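You operate a simulated robot arm through the tools that you are given. There is no shell and no other tool. Be economical: measure what you need, move in short steps, check, and stop when the job is done.

You are at the controls of a simulated robot arm. One attempt, no reset.

## Task
Open the steel table drawer, take the blue ice block from the window end of the concrete bench and leave it in the inside of the steel table drawer and shut the drawer again. Then put the white tile on the top of the wooden unit. Then put the yellow thermometer on the bench in front of the oven away on the window end of the wooden unit. Then stack the brown crucible that says "4" from the window end of the concrete bench on top of the brown crucible marked "5". Then switch the red socket switch on. Then open the green cupboard drawer, put the paver from the window end of the wooden unit in the inside of the green cupboard drawer, then shut the drawer. The order counts.

Only the result counts: the job must be done as asked and must still hold three seconds after the hand-in. Knocking over, shifting, dropping, spilling or breaking anything else fails it.

## Robot
A 7-joint arm with a vacuum gripper on a trunk, on a base that drives. Base frame: it is fixed to the floor where the robot stands at the start and does not move with it; the origin is under the middle of the robot, x ahead of it, y to its left, z up. Readings come in mm, rad, newtons and seconds.
Its first joint turns from -2.601 to 2.601 rad. Places, roughly: blue ice block (13x6x4 cm) [-400, 1600, 700]; brown crucible [-750, 1250, 750]; green cupboard drawer [5600, -2200, 700]; inside of the green cupboard drawer [5600, -2300, 600]; inside of the steel table drawer [700, -200, 700]; paver (12x6x4 cm) [1300, -200, 900]; red socket switch [-1100, 700, 1100]; steel table drawer [700, -200, 700]; top of the wooden unit [2600, -200, 900]; white tile (11x11x3 cm) [-400, 1300, 700]; window end of the wooden unit [1500, -300, 900]; yellow thermometer [0, 1000, 750]. Payload 1.06 kg.
Tool frame: the origin (TCP) lies in the middle of the cups' lips, and z points out of the cups. The gripper has 1 cup of 24 mm across, covering 24 by 24 mm (tool x, y); the bellows give 8 mm. With the vacuum on, a cup seals on a smooth face that it is pressed against (1 to 4 N); it does not hold porous or soft things. The pull reaches 23 N.
Orientation is told as [roll, pitch, yaw] about the base's x, y, z axes, in that order, counted from this pose: with the cups facing straight down, the tool's x points along the base's -x, its y along +y and its z along -z.

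## Interface
- The arm moves only by the tool send_rows. Its argument "targets" is a list of rows, each a list of 7 numbers: the vacuum: 1 switches it on, 0 off, then the shift along the tool's x, y, z in units of 40 mm (1.0 is 40 mm), then the turn, a rotation vector about the tool's x, y, z in units of 4 degrees (1.0 is 4 degrees). In form: [[suction, dx, dy, dz, wx, wy, wz], ...]. A call has 1 to 12 rows; each row shifts and turns the commanded pose from where the row before left it, along the tool's axes as they then stand. A call with a number of a shift or a turn outside -1 to 1 is refused whole. Rows are played at 5 a second. More than 50 mm and 0.15 rad between two rows, or a gripper value outside its range, and nothing of the call is played. Where a pose cannot be reached the arm comes as near as it can. A force on the tool above 40 N (or 10 N above the force at the start of the call, whichever is more), or a blocked arm, ends the call early, and 0.2 s more pass. The pull builds up within a second once a cup has sealed. Time passes only in rows, and 0.2 s behind the last, so rows that do not move give it time. It gives the time, the measured TCP pose, the force on the tool (base axes) and the pull of the vacuum at its end, in the units of the frame above (readings bear some noise), with the torque about the TCP (base axes, N m) and any sound that the robot's microphone picked up.
- Cameras (640 x 400 px; columns grow to the right, rows downward): "scene" is now at [-7.9, 240.9, 1465.4]; the picture's right is [0.85, -0.52, 0.00], its down [-0.43, -0.70, -0.57] and it looks along [0.30, 0.49, -0.82] (base axes); focal length 214 px, centre (320, 200). "wrist" rides on the gripper at [78, 19, -96] in the tool frame; the picture's right is [-0.24, 0.97, 0.00], its down [-0.71, -0.17, -0.68] and it looks along [-0.67, -0.16, 0.73] (tool axes); focal length 243 px, centre (320, 200). There is no depth. A picture from a camera that has moved, and an enlarged one, comes with that camera's place and axes in the base frame and with its lens. The place of the scene camera against the robot may be out by one fixed shift of up to 25 mm in any direction.
- grab_frame(camera): a new picture of that camera. It takes no simulated time.
- lift_body(by): slides the trunk up (or, below 0, down) by that many mm; the arm and the scene camera ride with it, the base frame stays. It gives what a move gives, with no picture.
- steer(legs): drives the robot by 1 to 6 legs, each [ahead, turn to the left] in mm and rad, along the robot's own axes; the way and the turn of a leg run together, so that a leg with both is an arc; at most 1500 mm and 3.142 rad a leg. The arm and the cameras ride along, it lands a little off, and it stops where it bumps. It gives what a move gives.
- turn_head(pan, tilt): turns the head with the scene camera to pan (to the left, within 2.705 rad either way) and tilt (down, from -0.506 to 1.204), counted from straight ahead of the robot. It gives what a move gives.
- close_up(camera, box): a new picture of the part [left, top, right, bottom] of that camera's present view, enlarged. It takes no simulated time.
- finish_job(): hands the job in; it is judged then, once.

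Work in short steps. Places have to be worked out from the pictures, the camera data and where the tool is seen: move nearer, look again, correct. Check each grasp and each placing, and mend what went wrong. You have 217 turns and 202 pictures in all, those below and enlarged ones among them. Switch the vacuum off and draw the arm clear of the work before you hand the job in, unless the task says otherwise; then end with one line.

The tools are called after ">>>" as name(argument=value, ...) on one line, values as JSON. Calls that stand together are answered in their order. send_rows: Moves the arm, as the interface text tells. Its arguments: {"type":"object","properties":{"targets":{"type":"array","items":{"type":"array","items":{"type":"number"}}}},"required":["targets"]} The other tools are called the same way: lift_body (by) slides the trunk up or down; steer (legs) drives the base; turn_head (pan, tilt) turns the head that bears the scene camera; grab_frame (camera) takes a picture; close_up (camera, box) takes an enlarged picture of a part of a camera's view; finish_job () hands the job in.

At the start:

```text
time: 0.0
eef_pos: [-154.8, 767.8, 1248.9]
tcp_rot: [0.007, 0.003, 0.001]
wrist_force: [0.1, 0.1, -1.3]
wrist_torque: [-0.02, -0.02, 0.02]
pull: 0.1
trunk travel left (down, up): [-557.0, 153.0]
robot x, y, heading: [0.4, 0.0, 0.0]
head pan, tilt: [1.025, 0.962]
```

scene: 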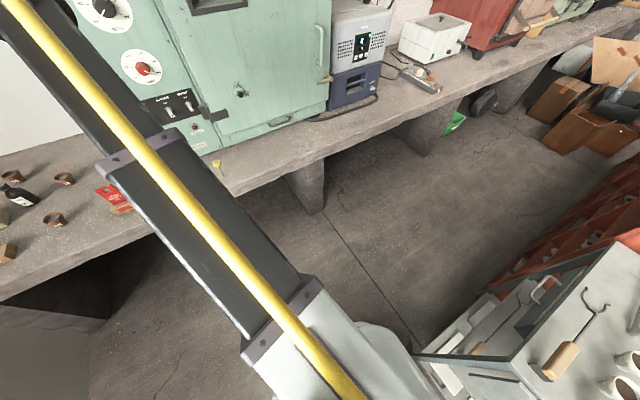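
wrist: 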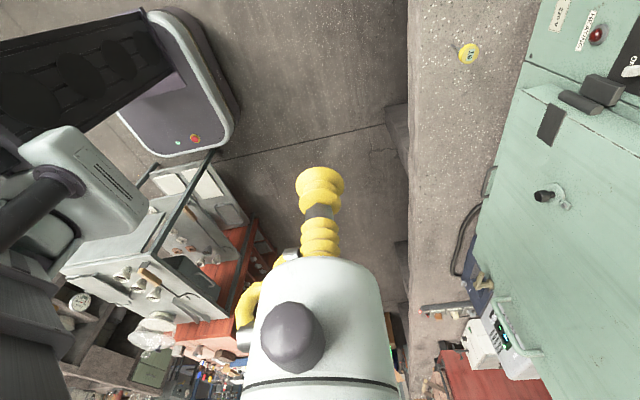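

I'll start by surveying: turning the head toward the steel table drawer (ahead and slightly right).

>>> turn_head(pan=-0.3, tilt=0.7)

>>> grab_frame(camera="scene")

>>> turn_head(pan=2.0, tilt=0.6)

>>> grab_frame(camera="scene")

```text
time: 1.5
eef_pos: [-154.4, 767.3, 1249.7]
tcp_rot: [0.007, 0.002, -0.001]
wrist_force: [-0.6, -0.6, -0.8]
wrist_torque: [0.01, 0.02, -0.02]
pull: 0.1
trunk travel left (down, up): [-557.0, 153.0]
robot x, y, heading: [-0.5, -1.0, 0.002]
head pan, tilt: [-0.3, 0.7]
```

```text
199 pictures are left
camera scene: at [35.8, 154.3, 1486.0], right [-0.29, -0.96, 0.0], down [-0.62, 0.19, -0.76], along [0.73, -0.23, -0.64], focal length 214 px, centre (320, 200)
```

scene: 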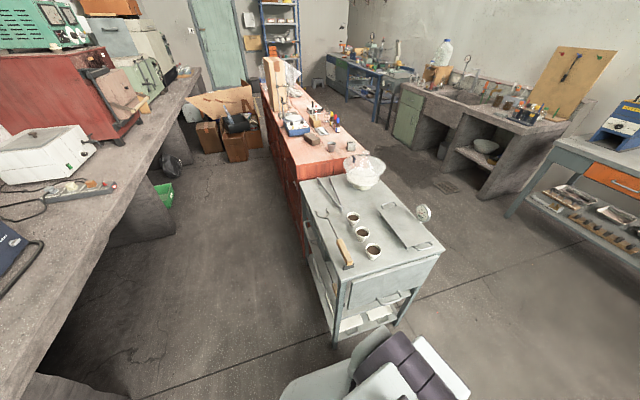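

```text
time: 3.6
eef_pos: [-155.9, 767.4, 1249.3]
tcp_rot: [0.008, 0.001, 0.002]
wrist_force: [0.2, 0.0, 0.8]
wrist_torque: [0.01, -0.01, 0.03]
pull: 0.1
trunk travel left (down, up): [-557.0, 153.0]
robot x, y, heading: [1.8, 5.1, 0.003]
head pan, tilt: [2.0, 0.6]
```

```text
198 pictures are left
camera scene: at [-82.1, 259.8, 1494.7], right [0.91, 0.42, 0.0], down [0.23, -0.51, -0.82], along [-0.34, 0.75, -0.57], focal length 214 px, centre (320, 200)
```

scene: 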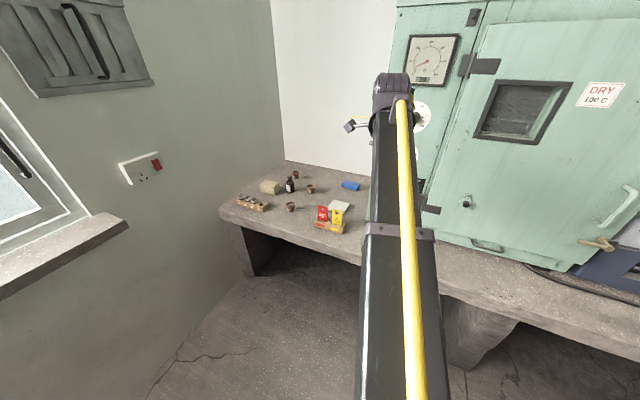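

The near grey steel table has a drawer at its end; enlarging it, and the concrete bench's window end.

>>> close_up(camera="scene", box=[210, 150, 370, 250])

>>> turn_head(pan=-0.25, tilt=0.95)

>>> close_up(camera="scene", box=[220, 60, 500, 235])

```text
4.00 times, centred on (290, 200) of scene
camera zoom: at [-82.1, 259.8, 1494.7], right [0.91, 0.42, 0.0], down [0.23, -0.51, -0.82], along [-0.34, 0.75, -0.57], focal length 858 px, centre (440, 200)
```

zoom: 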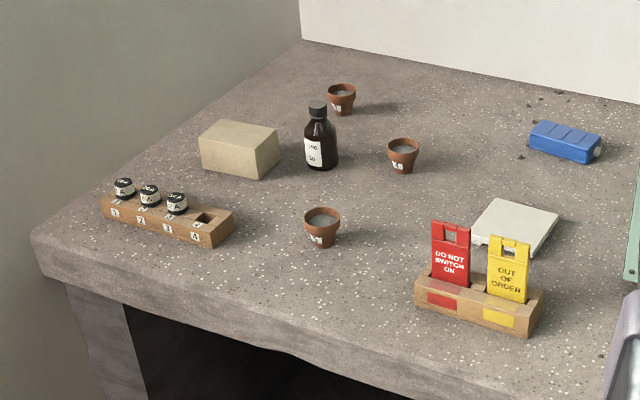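

```text
time: 5.7
eef_pos: [-154.4, 767.8, 1248.5]
tcp_rot: [0.008, 0.001, 0.001]
wrist_force: [-0.6, -1.0, -1.0]
wrist_torque: [-0.02, 0.01, -0.03]
pull: 0.1
trunk travel left (down, up): [-557.0, 153.0]
robot x, y, heading: [0.1, -1.5, -0.0]
head pan, tilt: [-0.25, 0.949]
```

```text
2.29 times, centred on (360, 148) of scene
camera zoom: at [25.1, 161.5, 1466.3], right [-0.25, -0.97, 0.0], down [-0.79, 0.2, -0.58], along [0.56, -0.14, -0.81], focal length 490 px, centre (229, 320)
```

zoom: 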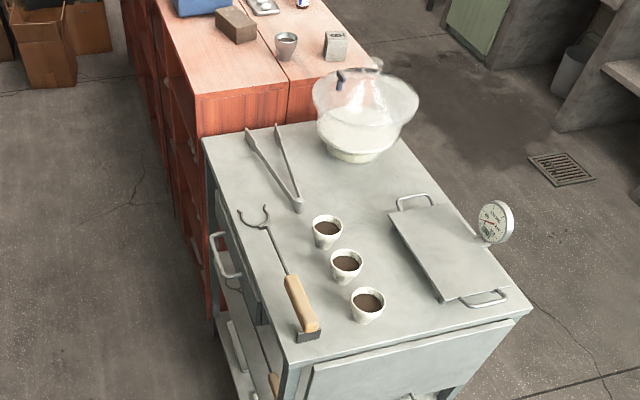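

The drawer with the bow handle is on the +y side of the steel table (x≈700). I'll reposition into the aisle between bench and table, turned to face the window so the arm sweeps over the table and away from the oven.

>>> steer(legs=[[-130, 0], [0, -1.571], [-430, 0], [0, -1.571]])

>>> turn_head(pan=2.4, tilt=0.7)

>>> grab_frame(camera="scene")

>>> grab_frame(camera="wrist")

```text
time: 16.9
eef_pos: [13.5, -337.8, 1248.7]
tcp_rot: [0.006, 0.003, 3.123]
wrist_force: [-0.1, 0.2, -0.3]
wrist_torque: [0.01, -0.01, -0.02]
pull: 0.1
trunk travel left (down, up): [-557.0, 153.0]
robot x, y, heading: [-129.9, 430.8, 3.122]
head pan, tilt: [-0.25, 0.949]
```

```text
time: 19.3
eef_pos: [14.2, -337.1, 1248.7]
tcp_rot: [0.008, 0.0, 3.124]
wrist_force: [-0.2, -0.6, -0.4]
wrist_torque: [-0.01, 0.01, 0.0]
pull: 0.1
trunk travel left (down, up): [-557.0, 153.0]
robot x, y, heading: [-125.5, 434.8, 3.126]
head pan, tilt: [2.4, 0.7]
```

```text
195 pictures are left
camera scene: at [-24.6, 212.2, 1486.0], right [-0.69, -0.73, 0.0], down [-0.47, 0.44, -0.76], along [0.55, -0.53, -0.64], focal length 214 px, centre (320, 200)
```

scene: 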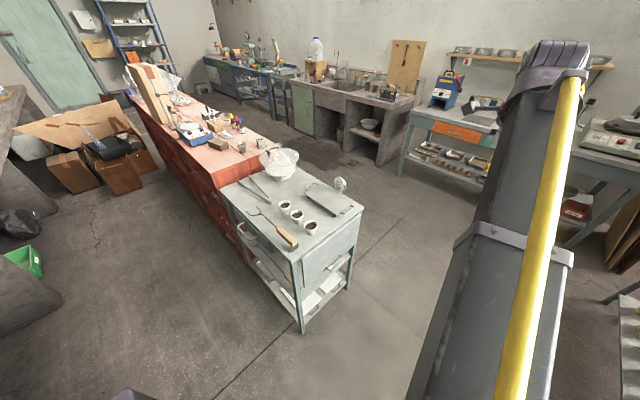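

```text
194 pictures are left
camera wrist: at [91.3, -357.2, 1345.5], right [-0.25, -0.97, 0.01], down [-0.71, 0.19, 0.68], along [-0.66, 0.17, -0.73], focal length 243 px, centre (320, 200)
```

wrist: 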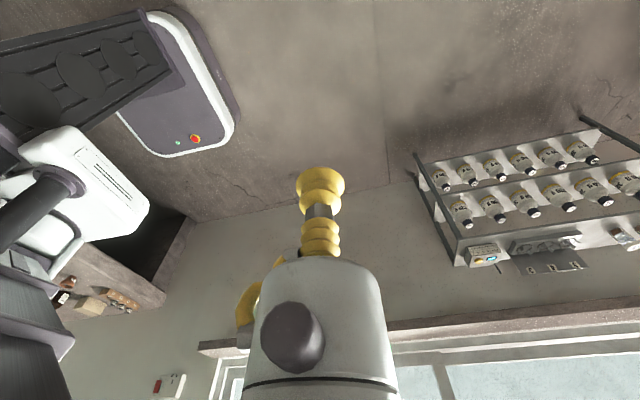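

The robot is now in the aisle facing the window. Zoom in on the steel table's drawer face and the wooden unit.

>>> close_up(camera="scene", box=[200, 170, 376, 280])

>>> close_up(camera="scene", box=[120, 60, 312, 180])

```text
3.64 times, centred on (288, 225) of scene
camera zoom: at [-24.6, 212.2, 1486.0], right [-0.69, -0.73, 0.0], down [-0.47, 0.44, -0.76], along [0.55, -0.53, -0.64], focal length 780 px, centre (436, 109)
```

zoom: 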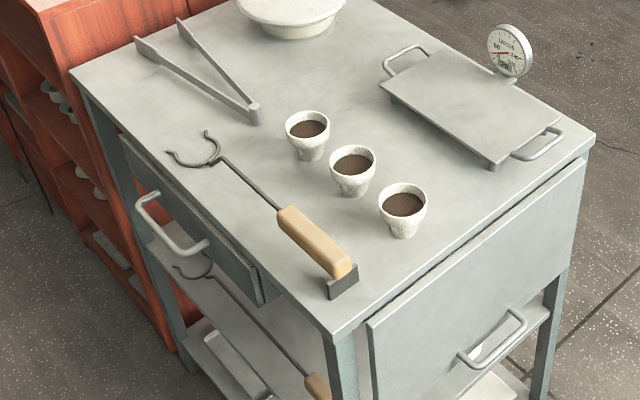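

```text
3.33 times, centred on (216, 120) of scene
camera zoom: at [-24.6, 212.2, 1486.0], right [-0.69, -0.73, 0.0], down [-0.47, 0.44, -0.76], along [0.55, -0.53, -0.64], focal length 715 px, centre (667, 467)
```

zoom: 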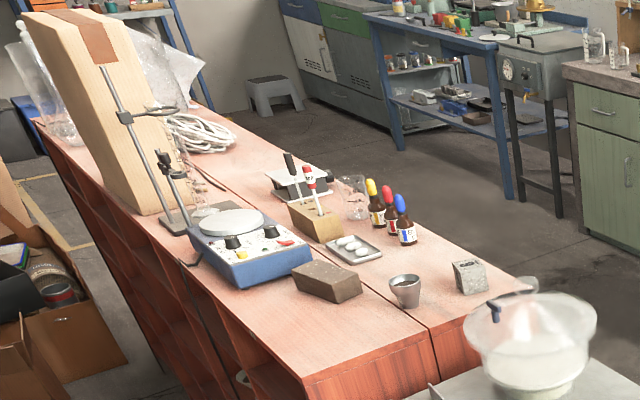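

Drawer front spans roughly x 505–800 at y≈0, z≈700–810. I'll move the TCP high to (~600,200) and then tilt the tool to face −y.

>>> send_rows(targets=[[0, 0.73, -0.67, 0, 0, 0, 0], [0, 0.73, -0.67, 0, 0, 0, 0], [0, 0.73, -0.67, 0, 0, 0, 0], [0, 0.73, -0.67, 0, 0, 0, 0], [0, 0.73, -0.67, 0, 0, 0, 0], [0, 0.73, -0.67, 0, 0, 0, 0], [0, 0.73, -0.67, 0, 0, 0, 0], [0, 0.73, -0.67, 0, 0, 0, 0], [0, 0.73, -0.67, 0, 0, 0, 0], [0, 0.73, -0.67, 0, 0, 0, 0]])

>>> send_rows(targets=[[0, 0.73, -0.67, 0, 0, 0, 0], [0, 0.73, -0.67, 0, 0, 0, 0], [0, 0.73, -0.67, 0, 0, 0, 0], [0, 0.73, -0.67, 0, 0, 0, 0], [0, 0.73, -0.67, 0, 0, 0, 0], [0, 0.73, -0.67, 0, 0, 0, 0], [0, 0.73, -0.67, 0, 0, 0, 0], [0, 0.73, -0.67, 0, 0, 0, 0], [0, 0.73, -0.67, 0, 0, 0, 0], [0, 0.73, -0.67, 0, 0, 0, 0]])

>>> send_rows(targets=[[0, 0, 0, 0, -1, 0, 0], [0, 0, 0, 0, -1, 0, 0], [0, 0, 0, 0, -1, 0, 0], [0, 0, 0, 0, -1, 0, 0], [0, 0, 0, 0, -1, 0, 0], [0, 0, 0, 0, -1, 0, 0], [0, 0, 0, 0, -1, 0, 0], [0, 0, 0, 0, -1, 0, 0], [0, 0, 0, 0, -1, 0, 0], [0, 0, 0, 0, -1, 0, 0], [0, 0, 0, 0, -1, 0, 0], [0, 0, 0, 0, -1, 0, 0]])

```text
time: 21.7
eef_pos: [242.5, -149.2, 1220.3]
tcp_rot: [0.016, 0.009, 2.991]
wrist_force: [-0.3, 0.5, -0.6]
wrist_torque: [-0.01, 0.03, 0.02]
pull: 0.1
out of reach, approached as far as the arm can: row 2, 3, 4, 5, 6, 8
trunk travel left (down, up): [-557.0, 153.0]
robot x, y, heading: [-127.6, 430.4, 3.119]
head pan, tilt: [2.4, 0.7]
stopped in row 10: the arm was blocked; the commanded pose is now the measured one
```

```text
time: 22.5
eef_pos: [251.3, -160.1, 1224.8]
tcp_rot: [0.018, 0.015, 2.825]
wrist_force: [0.3, -0.5, 0.1]
wrist_torque: [-0.01, -0.01, -0.01]
pull: 0.0
trunk travel left (down, up): [-557.0, 153.0]
robot x, y, heading: [-125.8, 429.1, 3.125]
head pan, tilt: [2.4, 0.7]
stopped in row 4: the arm was blocked; the commanded pose is now the measured one
```

```text
time: 24.6
eef_pos: [164.0, -214.5, 1231.3]
tcp_rot: [0.665, 0.021, 2.684]
wrist_force: [-0.6, -0.1, -0.3]
wrist_torque: [-0.03, -0.03, -0.03]
pull: 0.1
trunk travel left (down, up): [-557.0, 153.0]
robot x, y, heading: [-129.2, 432.2, 3.123]
head pan, tilt: [2.4, 0.7]
stopped in row 10: the arm was blocked; the commanded pose is now the measured one
```

The arm was blocked; looking at what's near.

>>> grab_frame(camera="scene")

>>> grab_frame(camera="wrist")

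```text
191 pictures are left
camera scene: at [-25.1, 212.0, 1487.1], right [-0.69, -0.73, 0.0], down [-0.47, 0.44, -0.76], along [0.55, -0.53, -0.64], focal length 214 px, centre (320, 200)
```

scene: 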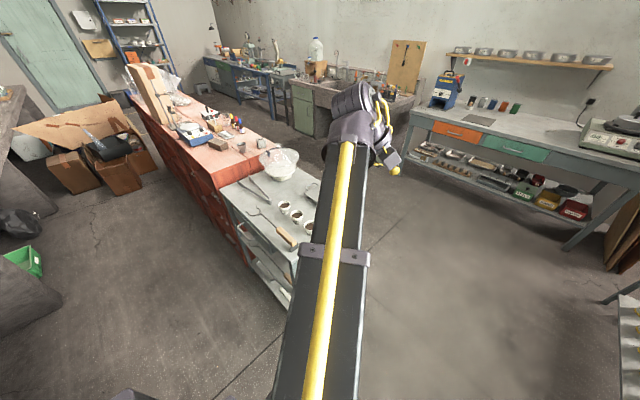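

```text
190 pictures are left
camera wrist: at [251.0, -208.0, 1321.2], right [-0.56, -0.58, 0.59], down [-0.4, 0.82, 0.42], along [-0.73, 0.0, -0.69], focal length 243 px, centre (320, 200)
```

wrist: 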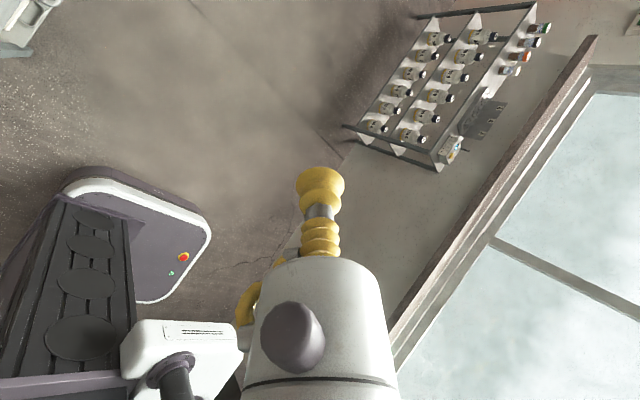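

Self-collision/limit with the arm behind the robot. I'll bring the arm untilted back round toward the robot's front, then turn the robot to face +x so targets lie in front of it.

>>> send_rows(targets=[[0, 0, 0, 0, 1, 0, 0], [0, 0, 0, 0, 1, 0, 0], [0, 0, 0, 0, 1, 0, 0], [0, 0, 0, 0, 1, 0, 0], [0, 0, 0, 0, 1, 0, 0], [0, 0, 0, 0, 1, 0, 0], [0, 0, 0, 0, 1, 0, 0], [0, 0, 0, 0, 1, 0, 0], [0, 0, 0, 0, 1, 0, 0], [0, 0, 0, 0, 0.5, 0, 0]])

>>> send_rows(targets=[[0, -0.65, 0.72, 0, 0, 0, 0], [0, -0.65, 0.72, 0, 0, 0, 0], [0, -0.65, 0.72, 0, 0, 0, 0], [0, -0.65, 0.72, 0, 0, 0, 0], [0, -0.65, 0.72, 0, 0, 0, 0], [0, -0.65, 0.72, 0, 0, 0, 0], [0, -0.65, 0.72, 0, 0, 0, 0], [0, -0.65, 0.72, 0, 0, 0, 0]])

>>> send_rows(targets=[[0, -0.93, 0.23, 0, 0, 0, 0], [0, -0.93, 0.23, 0, 0, 0, 0], [0, -0.93, 0.23, 0, 0, 0, 0], [0, -0.93, 0.23, 0, 0, 0, 0], [0, -0.93, 0.23, 0, 0, 0, 0], [0, -0.93, 0.23, 0, 0, 0, 0], [0, -0.93, 0.23, 0, 0, 0, 0], [0, -0.93, 0.23, 0, 0, 0, 0], [0, -0.93, 0.23, 0, 0, 0, 0], [0, -0.93, 0.23, 0, 0, 0, 0]])

```text
time: 26.8
eef_pos: [168.5, -212.2, 1227.7]
tcp_rot: [0.001, 0.022, 2.691]
wrist_force: [0.7, -0.4, 0.4]
wrist_torque: [0.03, 0.01, 0.01]
pull: 0.0
trunk travel left (down, up): [-557.0, 153.0]
robot x, y, heading: [-125.4, 432.0, 3.121]
head pan, tilt: [2.4, 0.7]
```

```text
time: 28.6
eef_pos: [-120.0, -328.0, 1225.7]
tcp_rot: [0.002, 0.02, 2.692]
wrist_force: [0.6, -0.4, -0.3]
wrist_torque: [-0.02, 0.01, 0.0]
pull: 0.1
trunk travel left (down, up): [-557.0, 153.0]
robot x, y, heading: [-127.8, 433.9, 3.125]
head pan, tilt: [2.4, 0.7]
```

```text
time: 30.8
eef_pos: [-495.6, -249.2, 1217.3]
tcp_rot: [0.001, 0.019, 2.69]
wrist_force: [0.4, 0.5, 0.4]
wrist_torque: [0.04, -0.02, 0.01]
pull: 0.0
trunk travel left (down, up): [-557.0, 153.0]
robot x, y, heading: [-123.4, 432.5, 3.127]
head pan, tilt: [2.4, 0.7]
```

Continue the swing to the robot's front, then turn the robot by π leftwards (arm sweeps over −y side).

>>> send_rows(targets=[[0, -0.88, -0.35, 0, 0, 0, 0], [0, -0.88, -0.35, 0, 0, 0, 0], [0, -0.88, -0.35, 0, 0, 0, 0], [0, -0.88, -0.35, 0, 0, 0, 0], [0, -0.88, -0.35, 0, 0, 0, 0], [0, -0.88, -0.35, 0, 0, 0, 0], [0, -0.88, -0.35, 0, 0, 0, 0], [0, -0.88, -0.35, 0, 0, 0, 0], [0, -0.88, -0.35, 0, 0, 0, 0], [0, -0.88, -0.35, 0, 0, 0, 0], [0, -0.88, -0.35, 0, 0, 0, 0]])

>>> steer(legs=[[0, 1.571], [0, 1.571]])

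>>> turn_head(pan=-0.4, tilt=0.75)

>>> grab_frame(camera="scene")

```text
time: 33.2
eef_pos: [-778.5, 53.0, 1201.7]
tcp_rot: [0.006, 0.014, 2.69]
wrist_force: [0.4, 0.5, -0.2]
wrist_torque: [-0.01, 0.0, 0.02]
pull: 0.1
out of reach, approached as far as the arm can: row 4, 6
trunk travel left (down, up): [-557.0, 153.0]
robot x, y, heading: [-127.2, 428.1, 3.123]
head pan, tilt: [2.4, 0.7]
```

```text
time: 41.3
eef_pos: [523.9, 807.1, 1202.8]
tcp_rot: [0.007, 0.015, -0.456]
wrist_force: [-0.6, -0.5, -0.6]
wrist_torque: [-0.01, 0.0, -0.04]
pull: 0.1
trunk travel left (down, up): [-557.0, 153.0]
robot x, y, heading: [-125.7, 433.9, -0.022]
head pan, tilt: [2.4, 0.7]
```

```text
time: 43.7
eef_pos: [524.3, 807.4, 1202.0]
tcp_rot: [0.007, 0.015, -0.457]
wrist_force: [-0.1, 0.5, -0.5]
wrist_torque: [0.04, -0.01, 0.03]
pull: 0.0
trunk travel left (down, up): [-557.0, 153.0]
robot x, y, heading: [-131.6, 435.4, -0.026]
head pan, tilt: [-0.4, 0.75]
```

```text
189 pictures are left
camera scene: at [-93.7, 578.8, 1481.8], right [-0.41, -0.91, 0.0], down [-0.62, 0.28, -0.73], along [0.67, -0.3, -0.68], focal length 214 px, centre (320, 200)
```

scene: 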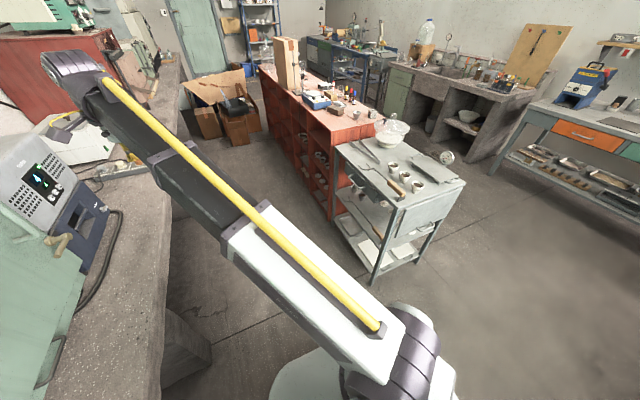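

Now the drawer side is visible; zooming in.

>>> close_up(camera="scene", box=[320, 130, 448, 210])

```text
5.00 times, centred on (384, 170) of scene
camera zoom: at [-93.7, 578.8, 1481.8], right [-0.41, -0.91, 0.0], down [-0.62, 0.28, -0.73], along [0.67, -0.3, -0.68], focal length 1072 px, centre (0, 350)
```

zoom: 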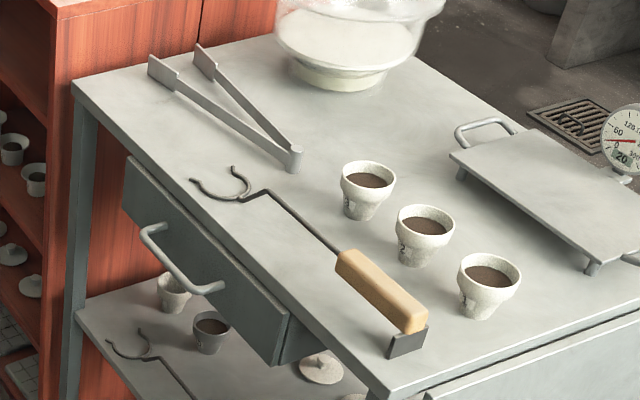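

Table top ≈780 mm high; drawer front x≈540–870, z≈690–765, y≈−20; handle x≈640–780. I'll align yaw and bring the TCP to (~590,200).

>>> send_rows(targets=[[0, 0, 0, 0, 0, 0, -1], [0, 0, 0, 0, 0, 0, -1], [0, 0, 0, 0, 0, 0, -1], [0, 0, 0, 0, 0, 0, -1], [0, 0, 0, 0, 0, 0, -1], [0, 0, 0, 0, 0, 0, -1], [0, 0, 0, 0, 0, 0, -0.5]])

>>> send_rows(targets=[[0, -0.1, -0.95, 0, 0, 0, 0], [0, -0.1, -0.95, 0, 0, 0, 0], [0, -0.1, -0.95, 0, 0, 0, 0], [0, -0.1, -0.95, 0, 0, 0, 0], [0, -0.1, -0.95, 0, 0, 0, 0], [0, -0.1, -0.95, 0, 0, 0, 0], [0, -0.1, -0.95, 0, 0, 0, 0], [0, -0.1, -0.95, 0, 0, 0, 0], [0, -0.1, -0.95, 0, 0, 0, 0], [0, -0.1, -0.95, 0, 0, 0, 0], [0, -0.1, -0.95, 0, 0, 0, 0], [0, -0.1, -0.95, 0, 0, 0, 0]])

>>> send_rows(targets=[[0, -0.1, -0.95, 0, 1, 0, 0], [0, 0, -0.9, 0, 0, 0, 0], [0, 0, -0.9, 0, 0, 0, 0]])

```text
time: 45.3
eef_pos: [525.1, 807.2, 1202.5]
tcp_rot: [0.015, 0.01, -0.003]
wrist_force: [-0.3, -0.5, -0.6]
wrist_torque: [0.03, -0.01, 0.01]
pull: 0.1
trunk travel left (down, up): [-557.0, 153.0]
robot x, y, heading: [-127.0, 432.3, -0.023]
head pan, tilt: [-0.4, 0.75]
```

```text
time: 46.8
eef_pos: [558.8, 574.4, 1177.6]
tcp_rot: [0.019, 0.0, -0.025]
wrist_force: [0.4, 15.8, -2.8]
wrist_torque: [-1.88, -0.25, -1.35]
pull: 0.0
out of reach, approached as far as the arm can: row 2, 3, 4, 5, 7
trunk travel left (down, up): [-557.0, 153.0]
robot x, y, heading: [-127.4, 432.1, -0.024]
head pan, tilt: [-0.4, 0.75]
stopped in row 7: the force on the tool passed its limit at 72 N (the readings are from after the stop); the commanded pose is now the measured one
```

```text
time: 47.1
eef_pos: [559.4, 568.7, 1177.5]
tcp_rot: [0.011, 0.0, -0.038]
wrist_force: [0.6, 13.5, -2.4]
wrist_torque: [-1.63, -0.2, -1.23]
pull: 0.0
out of reach, approached as far as the arm can: row 1
trunk travel left (down, up): [-557.0, 153.0]
robot x, y, heading: [-126.4, 430.1, -0.027]
head pan, tilt: [-0.4, 0.75]
stopped in row 1: the force on the tool passed its limit at 71 N (the readings are from after the stop); the commanded pose is now the measured one
```

The tool touched something; check images.

>>> grab_frame(camera="wrist")

>>> grab_frame(camera="scene")

```text
187 pictures are left
camera wrist: at [481.3, 588.9, 1274.1], right [0.27, 0.96, 0.01], down [0.7, -0.2, 0.68], along [0.66, -0.18, -0.73], focal length 243 px, centre (320, 200)
```

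wrist: 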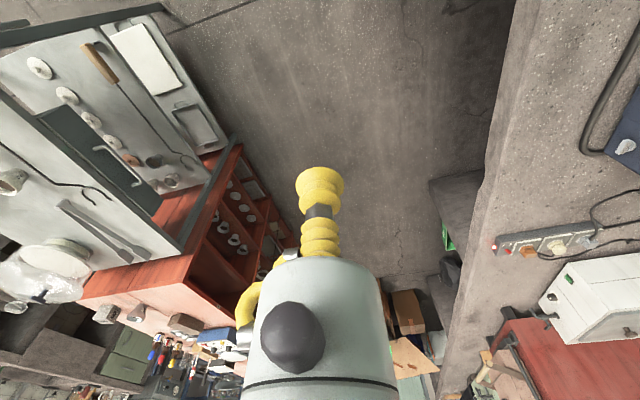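

```text
186 pictures are left
camera scene: at [-93.7, 579.0, 1481.8], right [-0.41, -0.91, 0.0], down [-0.62, 0.28, -0.73], along [0.67, -0.3, -0.68], focal length 214 px, centre (320, 200)
```

scene: 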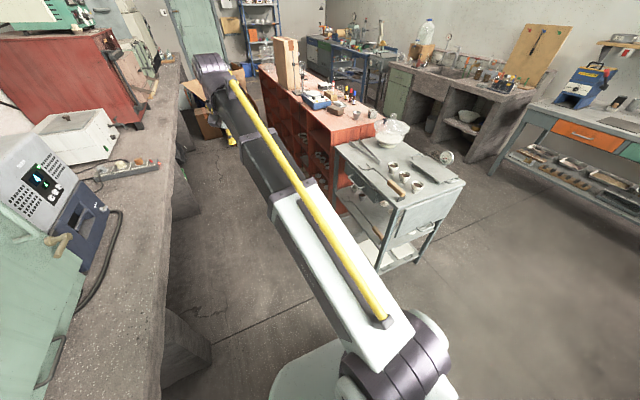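

No obstacle nearby – the folded wrist touched the arm itself at this short reach. I'll extend outward and lower before moving across.

>>> send_rows(targets=[[0, -0.8, 0.3, 0.4, 0, 0, 0], [0, -0.9, 0, 0.4, 0, 0, 0], [0, -0.9, 0, 0.5, 0, 0, 0], [0, -0.9, 0, 0.5, 0, 0, 0], [0, 0, 0, 0.9, 0, 0, 0], [0, 0, 0, 0.9, 0, 0, 0]])

>>> send_rows(targets=[[0, 0, -0.9, 0, 0, 0, 0], [0, 0, -0.9, 0, 0, 0, 0], [0, 0, -0.9, 0, 0, 0, 0], [0, 0, -0.9, 0, 0, 0, 0], [0, 0, -0.9, 0, 0, 0, 0], [0, 0, -0.9, 0, 0, 0, 0], [0, 0, -0.9, 0, 0, 0, 0], [0, 0, -0.9, 0, 0, 0, 0], [0, 0, -0.9, 0, 0, 0, 0]])

```text
time: 48.5
eef_pos: [698.6, 577.4, 1033.6]
tcp_rot: [0.01, 0.001, -0.035]
wrist_force: [0.0, 0.0, -0.1]
wrist_torque: [-0.02, 0.0, 0.0]
pull: 0.0
trunk travel left (down, up): [-557.0, 153.0]
robot x, y, heading: [-125.0, 435.5, -0.023]
head pan, tilt: [-0.4, 0.75]
```

```text
time: 50.5
eef_pos: [689.7, 250.6, 1030.4]
tcp_rot: [0.009, 0.001, -0.033]
wrist_force: [-0.1, -0.6, 0.7]
wrist_torque: [0.03, 0.0, 0.01]
pull: 0.0
trunk travel left (down, up): [-557.0, 153.0]
robot x, y, heading: [-128.3, 428.2, -0.023]
head pan, tilt: [-0.4, 0.75]
```

Now tilt the tool to face −y (roll about tool x, +90°).

>>> send_rows(targets=[[0, 0, 0, 0, 1, 0, 0], [0, 0, 0, 0, 1, 0, 0], [0, 0, 0, 0, 1, 0, 0], [0, 0, 0, 0, 1, 0, 0], [0, 0, 0, 0, 1, 0, 0], [0, 0, 0, 0, 1, 0, 0], [0, 0, 0, 0, 1, 0, 0], [0, 0, 0, 0, 1, 0, 0], [0, 0, 0, 0, 1, 0, 0], [0, 0, 0, 0, 1, 0, 0], [0, 0, 0, 0, 1, 0, 0]])

>>> send_rows(targets=[[0, 0, 0, 0, 1, 0, 0], [0, 0, 0, 0, 1, 0, 0], [0, 0, 0, 0, 1, 0, 0], [0, 0, 0, 0, 1, 0, 0], [0, 0, 0, 0, 1, 0, 0], [0, 0, 0, 0, 1, 0, 0], [0, 0, 0, 0, 1, 0, 0], [0, 0, 0, 0, 1, 0, 0], [0, 0, 0, 0, 1, 0, 0], [0, 0, 0, 0, 1, 0, 0], [0, 0, 0, 0, 1, 0, 0]])

>>> grab_frame(camera="wrist")

```text
time: 52.9
eef_pos: [688.3, 254.0, 1030.4]
tcp_rot: [-0.759, -0.001, -0.034]
wrist_force: [-0.6, -0.2, -0.3]
wrist_torque: [-0.02, 0.03, -0.01]
pull: 0.1
trunk travel left (down, up): [-557.0, 153.0]
robot x, y, heading: [-128.9, 429.8, -0.028]
head pan, tilt: [-0.4, 0.75]
```

```text
time: 55.3
eef_pos: [688.6, 252.7, 1031.2]
tcp_rot: [-1.528, -0.002, -0.033]
wrist_force: [-0.7, 0.5, -0.7]
wrist_torque: [0.03, -0.03, -0.01]
pull: 0.1
trunk travel left (down, up): [-557.0, 153.0]
robot x, y, heading: [-126.4, 432.5, -0.022]
head pan, tilt: [-0.4, 0.75]
```

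```text
185 pictures are left
camera wrist: at [613.3, 351.6, 1016.2], right [0.24, 0.03, -0.97], down [0.73, 0.65, 0.2], along [0.64, -0.76, 0.13], focal length 243 px, centre (320, 200)
```

wrist: 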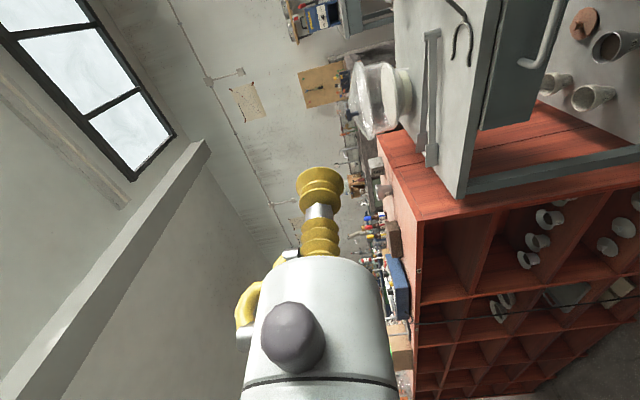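

Good. Lower the trunk by 300 and shift to x≈590, trimming the residual angles.

>>> lift_body(by=-300)

>>> send_rows(targets=[[0, 0.8, 0, 0, 0.6, -0.47, 0], [0, 0.8, 0, 0, 0, 0, 0], [0, 0.8, 0, 0.5, 0, 0, 0]])

>>> grab_frame(camera="wrist")

>>> grab_frame(camera="scene")

```text
time: 58.3
eef_pos: [688.0, 252.9, 730.4]
tcp_rot: [-1.525, 0.001, -0.034]
wrist_force: [-0.9, -0.2, 0.6]
wrist_torque: [0.04, 0.01, 0.04]
pull: 0.0
trunk travel left (down, up): [-257.0, 453.0]
robot x, y, heading: [-129.4, 431.1, -0.025]
head pan, tilt: [-0.4, 0.75]
```

```text
time: 59.1
eef_pos: [592.1, 233.2, 728.7]
tcp_rot: [-1.568, 0.0, -0.002]
wrist_force: [0.1, 0.1, -0.6]
wrist_torque: [-0.02, -0.01, 0.0]
pull: 0.0
trunk travel left (down, up): [-257.0, 453.0]
robot x, y, heading: [-124.9, 434.0, -0.023]
head pan, tilt: [-0.4, 0.75]
```

```text
184 pictures are left
camera wrist: at [513.7, 329.9, 711.8], right [0.23, 0.0, -0.97], down [0.71, 0.68, 0.17], along [0.66, -0.73, 0.16], focal length 243 px, centre (320, 200)
```

wrist: 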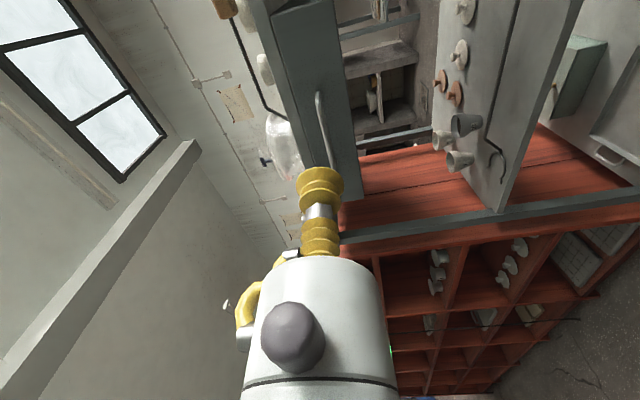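

```text
183 pictures are left
camera scene: at [-93.6, 578.8, 1181.8], right [-0.41, -0.91, 0.0], down [-0.62, 0.28, -0.73], along [0.67, -0.3, -0.68], focal length 214 px, centre (320, 200)
```

scene: 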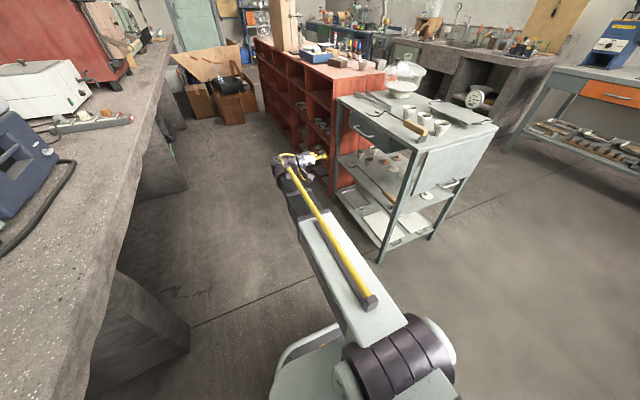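

Drawer front spans x from ≈537, z≈694–775, handle begins x≈621. Move to x≈578, z≈735, advance to y≈30.

>>> send_rows(targets=[[0, 0.35, -0.15, 0.9, 0, 0, 0], [0, 0, 0, 0.9, 0, 0, 0], [0, 0, 0, 0.9, 0, 0, 0], [0, 0, 0, 0.9, 0, 0, 0], [0, 0, 0, 0.8, 0, 0, 0], [0, 0, 0, 0.5, 0, 0, 0]])

>>> grab_frame(camera="wrist")

>>> close_up(camera="scene", box=[300, 70, 460, 170])

```text
time: 60.5
eef_pos: [578.5, 37.9, 735.0]
tcp_rot: [-1.566, 0.0, 0.0]
wrist_force: [-0.6, -0.7, -1.0]
wrist_torque: [-0.01, -0.01, 0.01]
pull: 0.1
trunk travel left (down, up): [-257.0, 453.0]
robot x, y, heading: [-130.0, 434.1, -0.024]
head pan, tilt: [-0.4, 0.75]
```

```text
182 pictures are left
camera wrist: at [500.1, 132.8, 717.6], right [0.24, 0.0, -0.97], down [0.71, 0.68, 0.17], along [0.67, -0.73, 0.16], focal length 243 px, centre (320, 200)
```

wrist: 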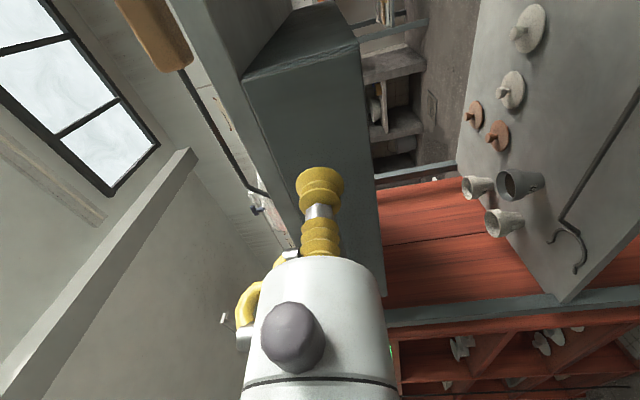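

```text
4.00 times, centred on (380, 120) of scene
camera zoom: at [-93.8, 578.7, 1181.8], right [-0.41, -0.91, 0.0], down [-0.62, 0.28, -0.73], along [0.67, -0.3, -0.68], focal length 858 px, centre (80, 520)
```

zoom: 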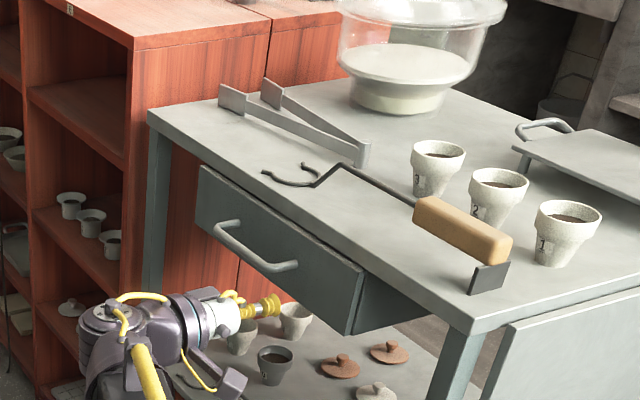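

Lined up with the panel. Advance with vacuum on in small steps.

>>> send_rows(targets=[[1, 0, 0, 0.4, 0, 0, 0], [1, 0, 0, 0.4, 0, 0, 0], [1, 0, 0, 0.3, 0, 0, 0], [1, 0, 0, 0.15, 0, 0, 0]])

>>> grab_frame(camera="wrist")

```text
time: 61.5
eef_pos: [578.3, -13.5, 734.4]
tcp_rot: [-1.566, 0.0, -0.003]
wrist_force: [0.6, -0.3, -0.2]
wrist_torque: [0.0, -0.02, 0.0]
pull: 0.0
trunk travel left (down, up): [-257.0, 453.0]
robot x, y, heading: [-129.9, 429.3, -0.025]
head pan, tilt: [-0.4, 0.75]
```

```text
180 pictures are left
camera wrist: at [499.5, 82.5, 717.3], right [0.24, 0.0, -0.97], down [0.71, 0.68, 0.17], along [0.66, -0.73, 0.16], focal length 243 px, centre (320, 200)
```

wrist: 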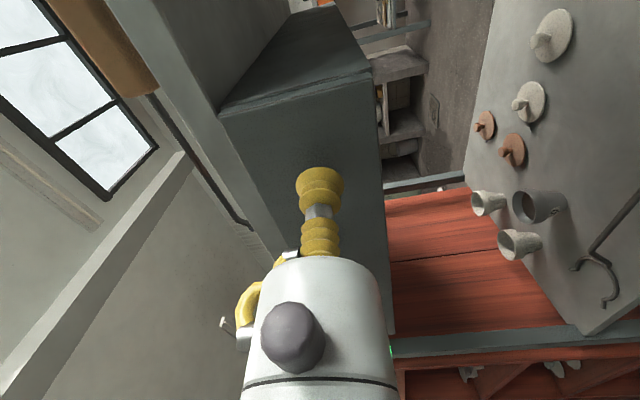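

Panel is ≈20 mm farther; continue gently.

>>> send_rows(targets=[[1, 0, 0, 0.15, 0, 0, 0], [1, 0, 0, 0.1, 0, 0, 0], [1, 0, 0, 0.1, 0, 0, 0], [1, 0, 0, 0, 0, 0, 0]])

>>> send_rows(targets=[[1, 0, 0, 0.1, 0, 0, 0], [1, 0, 0, 0, 0, 0, 0]])

>>> send_rows(targets=[[1, 0, 0, 0.1, 0, 0, 0], [1, 0, 0, 0, 0, 0, 0]])

```text
time: 62.5
eef_pos: [577.4, -27.8, 734.9]
tcp_rot: [-1.567, 0.001, -0.002]
wrist_force: [-0.1, -0.2, -0.2]
wrist_torque: [-0.01, 0.02, -0.02]
pull: 0.1
trunk travel left (down, up): [-257.0, 453.0]
robot x, y, heading: [-126.0, 432.0, -0.025]
head pan, tilt: [-0.4, 0.75]
```

```text
time: 63.1
eef_pos: [579.2, -29.5, 735.2]
tcp_rot: [-1.566, 0.0, -0.002]
wrist_force: [-2.2, 1.1, -1.8]
wrist_torque: [-0.04, 0.01, 0.11]
pull: 22.8
trunk travel left (down, up): [-257.0, 453.0]
robot x, y, heading: [-124.8, 434.7, -0.02]
head pan, tilt: [-0.4, 0.75]
```

```text
time: 63.7
eef_pos: [578.8, -33.9, 734.8]
tcp_rot: [-1.566, -0.001, -0.003]
wrist_force: [-4.9, 18.1, -6.3]
wrist_torque: [-0.04, -0.06, 0.18]
pull: 22.0
trunk travel left (down, up): [-257.0, 453.0]
robot x, y, heading: [-127.8, 434.5, -0.026]
head pan, tilt: [-0.4, 0.75]
```

Sealed (pull ≈22). Pull the drawer slowly toward +y.

>>> send_rows(targets=[[1, 0, 0, -0.2, 0, 0, 0], [1, 0, 0, -0.2, 0, 0, 0], [1, 0, 0, -0.3, 0, 0, 0], [1, 0, 0, -0.3, 0, 0, 0], [1, 0, 0, -0.3, 0, 0, 0], [1, 0, 0, -0.3, 0, 0, 0], [1, 0, 0, -0.3, 0, 0, 0]])

>>> close_up(camera="scene", box=[300, 70, 460, 170])

```text
time: 65.3
eef_pos: [577.5, 42.9, 735.0]
tcp_rot: [-1.568, -0.002, -0.004]
wrist_force: [-9.6, 0.9, -3.8]
wrist_torque: [-0.02, 0.03, 0.14]
pull: 22.7
trunk travel left (down, up): [-257.0, 453.0]
robot x, y, heading: [-131.2, 435.6, -0.022]
head pan, tilt: [-0.4, 0.75]
```

```text
4.00 times, centred on (380, 120) of scene
camera zoom: at [-94.1, 578.6, 1181.8], right [-0.41, -0.91, 0.0], down [-0.62, 0.28, -0.73], along [0.67, -0.3, -0.68], focal length 858 px, centre (80, 520)
```

zoom: 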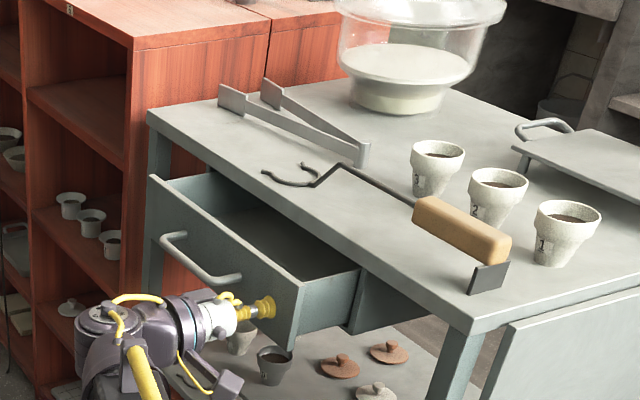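

It opens. Pull another ~150 mm.

>>> send_rows(targets=[[1, 0, 0, -0.4, 0, 0, 0], [1, 0, 0, -0.4, 0, 0, 0], [1, 0, 0, -0.4, 0, 0, 0], [1, 0, 0, -0.4, 0, 0, 0], [1, 0, 0, -0.4, 0, 0, 0], [1, 0, 0, -0.4, 0, 0, 0], [1, 0, 0, -0.4, 0, 0, 0], [1, 0, 0, -0.4, 0, 0, 0], [1, 0, 0, -0.3, 0, 0, 0], [1, 0, 0, 0, 0, 0, 0]])

>>> close_up(camera="scene", box=[300, 70, 460, 170])

```text
time: 67.5
eef_pos: [577.5, 182.2, 736.2]
tcp_rot: [-1.568, 0.0, -0.003]
wrist_force: [-8.7, 0.4, -3.8]
wrist_torque: [-0.06, -0.03, 0.08]
pull: 22.8
trunk travel left (down, up): [-257.0, 453.0]
robot x, y, heading: [-127.2, 433.2, -0.025]
head pan, tilt: [-0.4, 0.75]
```

```text
4.00 times, centred on (380, 120) of scene
camera zoom: at [-94.0, 578.7, 1181.8], right [-0.41, -0.91, 0.0], down [-0.62, 0.28, -0.73], along [0.67, -0.3, -0.68], focal length 858 px, centre (80, 520)
```

zoom: 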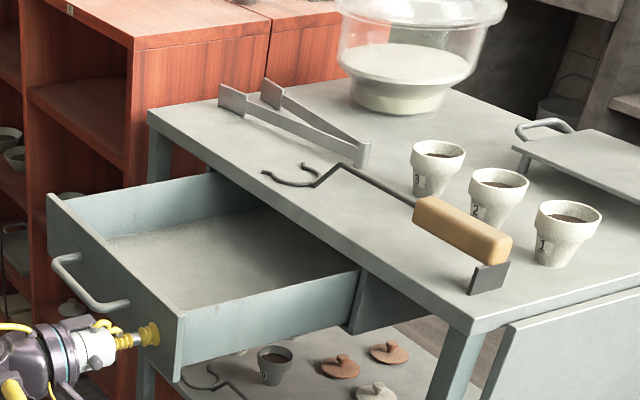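

Drawer open ≈215 mm. Release, back the cup off, raise the trunk.

>>> send_rows(targets=[[0, 0, 0, 0, 0, 0, 0], [0, 0, 0, 0, 0, 0, 0], [0, 0, 0, 0, 0, 0, 0], [0, 0, 0, -0.2, 0, 0, 0], [0, 0, 0, -0.7, 0, 0, 0], [0, 0, 0, -0.8, 0, 0, 0], [0, 0, 0, -0.8, 0, 0, 0]])

>>> lift_body(by=300)

>>> grab_frame(camera="scene")

```text
time: 69.1
eef_pos: [577.5, 282.7, 735.3]
tcp_rot: [-1.566, 0.0, -0.003]
wrist_force: [-0.3, -0.3, -0.5]
wrist_torque: [0.0, 0.02, -0.01]
pull: 0.0
trunk travel left (down, up): [-257.0, 453.0]
robot x, y, heading: [-127.4, 431.7, -0.022]
head pan, tilt: [-0.4, 0.75]
```

```text
time: 72.1
eef_pos: [579.4, 282.4, 1035.4]
tcp_rot: [-1.568, -0.001, -0.002]
wrist_force: [0.1, 0.2, -0.6]
wrist_torque: [-0.01, -0.01, 0.02]
pull: 0.1
trunk travel left (down, up): [-557.0, 153.0]
robot x, y, heading: [-130.0, 432.3, -0.024]
head pan, tilt: [-0.4, 0.75]
```

```text
177 pictures are left
camera scene: at [-93.7, 578.7, 1481.8], right [-0.41, -0.91, 0.0], down [-0.62, 0.28, -0.73], along [0.67, -0.3, -0.68], focal length 214 px, centre (320, 200)
```

scene: 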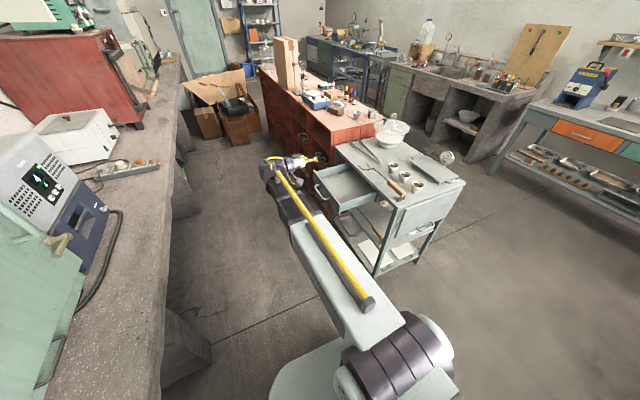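

Drawer stays open. Straighten the tool to point down, with a bit more reach, then drive back and turn to face the bench.

>>> send_rows(targets=[[0, -0.9, 0, 0, 0, 0, 0], [0, -0.9, 0, 0, -1, 0, 0], [0, 0, 0, 0, -1, 0, 0], [0, 0, 0, 0, -1, 0, 0], [0, 0, 0, 0, -1, 0, 0], [0, 0, 0, 0, -1, 0, 0], [0, 0, 0, 0, -1, 0, 0], [0, 0, 0, 0, -1, 0, 0], [0, 0, 0, 0, -1, 0, 0], [0, 0, 0, 0, -1, 0, 0], [0, 0, 0, 0, -1, 0, 0], [0, 0, 0, 0, -1, 0, 0]])

>>> send_rows(targets=[[0, 0, 0, 0, -1, 0, 0], [0, 0, 0, 0, -1, 0, 0], [0, 0, 0, 0, -1, 0, 0], [0, 0, 0, 0, -1, 0, 0], [0, 0, 0, 0, -1, 0, 0], [0, 0, 0, 0, -1, 0, 0], [0, 0, 0, 0, -1, 0, 0], [0, 0, 0, 0, -1, 0, 0], [0, 0, 0, 0, -1, 0, 0], [0, 0, 0, 0, -1, 0, 0], [0, 0, 0, 0, -1, 0, 0], [0, 0, 0, 0, -0.5, 0, 0]])

>>> steer(legs=[[110, 0], [-300, 0.6], [-250, 0.5], [0, 0.495]])

>>> turn_head(pan=0.1, tilt=0.6)

>>> grab_frame(camera="scene")

```text
time: 74.7
eef_pos: [651.1, 281.2, 1036.4]
tcp_rot: [-0.799, 0.001, -0.001]
wrist_force: [0.4, -1.4, 0.4]
wrist_torque: [-0.01, -0.05, -0.06]
pull: 0.1
trunk travel left (down, up): [-557.0, 153.0]
robot x, y, heading: [-131.1, 435.6, -0.023]
head pan, tilt: [-0.4, 0.75]
```

```text
time: 77.3
eef_pos: [650.4, 281.7, 1036.4]
tcp_rot: [0.004, 0.001, -0.002]
wrist_force: [0.9, -0.2, 0.2]
wrist_torque: [-0.01, 0.0, 0.0]
pull: 0.0
trunk travel left (down, up): [-557.0, 153.0]
robot x, y, heading: [-128.3, 433.1, -0.025]
head pan, tilt: [-0.4, 0.75]
```

```text
time: 83.0
eef_pos: [-339.1, 950.7, 1035.5]
tcp_rot: [0.003, 0.0, 1.597]
wrist_force: [0.2, 0.1, -0.2]
wrist_torque: [0.01, -0.03, 0.0]
pull: 0.0
trunk travel left (down, up): [-557.0, 153.0]
robot x, y, heading: [-467.7, 167.4, 1.573]
head pan, tilt: [-0.4, 0.75]
```

```text
time: 83.9
eef_pos: [-339.2, 949.5, 1037.2]
tcp_rot: [0.006, 0.0, 1.597]
wrist_force: [-0.5, -0.7, -0.9]
wrist_torque: [0.0, 0.01, -0.02]
pull: 0.0
trunk travel left (down, up): [-557.0, 153.0]
robot x, y, heading: [-473.7, 167.0, 1.571]
head pan, tilt: [0.099, 0.6]
```

```text
176 pictures are left
camera scene: at [-649.6, 220.0, 1494.7], right [0.99, 0.1, 0.0], down [0.06, -0.56, -0.82], along [-0.08, 0.82, -0.57], focal length 214 px, centre (320, 200)
```

scene: 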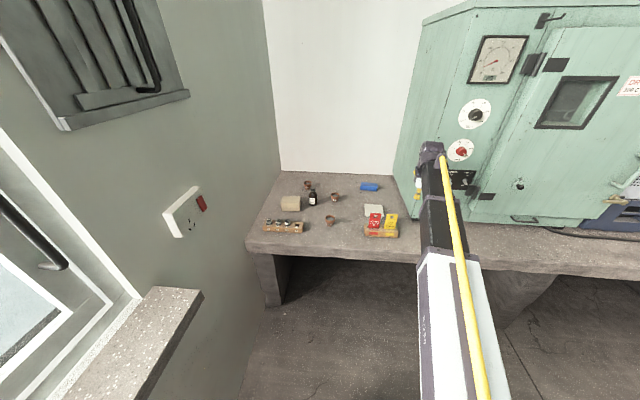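

Zoom in on the bench's window end.

>>> close_up(camera="scene", box=[256, 165, 416, 265])

>>> close_up(camera="scene", box=[290, 170, 354, 230])

```text
4.00 times, centred on (336, 215) of scene
camera zoom: at [-649.6, 220.0, 1494.7], right [0.99, 0.1, 0.0], down [0.06, -0.56, -0.82], along [-0.08, 0.82, -0.57], focal length 858 px, centre (256, 140)
```

zoom: 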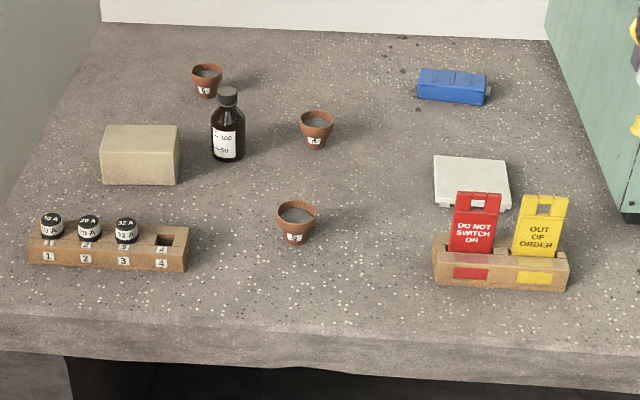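

```text
6.67 times, centred on (322, 200) of scene
camera zoom: at [-649.6, 220.0, 1494.7], right [0.99, 0.1, 0.0], down [0.06, -0.56, -0.82], along [-0.08, 0.82, -0.57], focal length 1430 px, centre (307, 200)
```

zoom: 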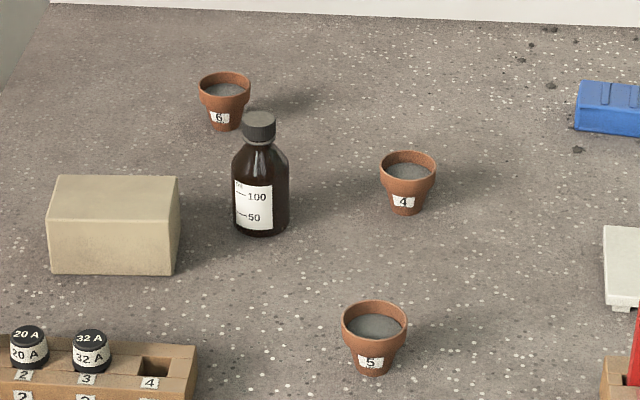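

"4" is the middle crucible, "5" the front one. Ice block ≈(−430,1510), tile ≈(−430,1240). Move the arm to x≈−430 and drive toward the bench.

>>> send_rows(targets=[[0, 0, 0.8, 0, 0, 0, 0], [0, 0, 0.8, 0, 0, 0, 0], [0, 0, 0.7, 0, 0, 0, 0]])

>>> steer(legs=[[390, 0]])

>>> turn_head(pan=-0.15, tilt=0.75)

>>> grab_frame(camera="scene")

>>> grab_frame(camera="wrist")

```text
time: 84.7
eef_pos: [-430.3, 947.9, 1035.6]
tcp_rot: [0.002, 0.001, 1.596]
wrist_force: [0.1, -0.4, 0.5]
wrist_torque: [0.02, 0.02, 0.02]
pull: 0.0
trunk travel left (down, up): [-557.0, 153.0]
robot x, y, heading: [-466.9, 169.1, 1.572]
head pan, tilt: [0.099, 0.6]
```

```text
time: 87.2
eef_pos: [-433.6, 1339.1, 1035.7]
tcp_rot: [0.003, -0.001, 1.596]
wrist_force: [-0.4, 0.1, 0.5]
wrist_torque: [0.0, 0.03, 0.01]
pull: 0.0
trunk travel left (down, up): [-557.0, 153.0]
robot x, y, heading: [-470.9, 559.9, 1.571]
head pan, tilt: [0.099, 0.6]
```

```text
time: 87.9
eef_pos: [-433.4, 1339.0, 1035.6]
tcp_rot: [0.003, 0.0, 1.596]
wrist_force: [0.6, 0.1, -0.9]
wrist_torque: [-0.01, 0.04, 0.02]
pull: 0.0
trunk travel left (down, up): [-557.0, 153.0]
robot x, y, heading: [-469.8, 558.9, 1.578]
head pan, tilt: [-0.15, 0.75]
```

```text
173 pictures are left
camera scene: at [-629.9, 605.1, 1481.9], right [0.99, -0.15, 0.0], down [-0.1, -0.67, -0.73], along [0.11, 0.72, -0.68], focal length 214 px, centre (320, 200)
```

scene: 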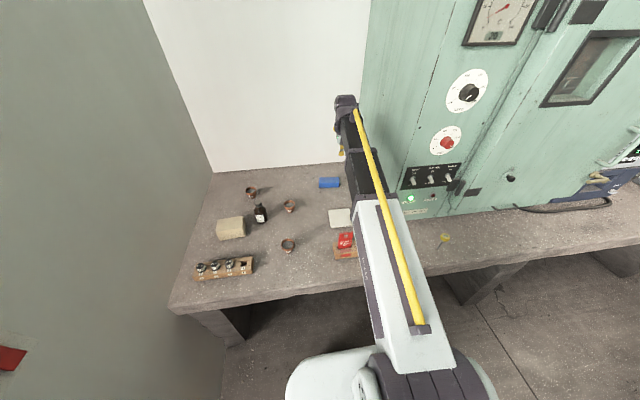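

```text
172 pictures are left
camera wrist: at [-450.3, 1260.6, 1132.4], right [-0.98, 0.21, 0.0], down [0.15, 0.71, 0.68], along [0.14, 0.67, -0.73], focal length 243 px, centre (320, 200)
```

wrist: 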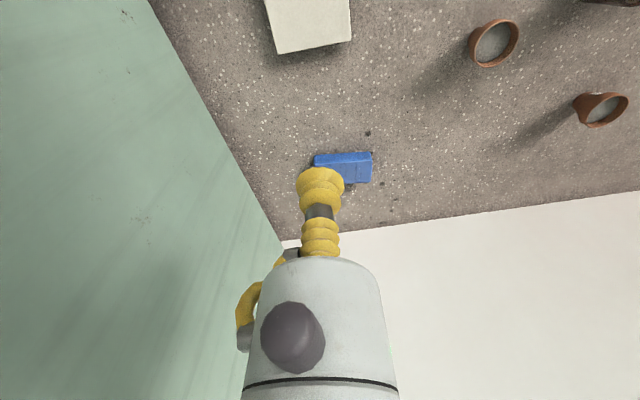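

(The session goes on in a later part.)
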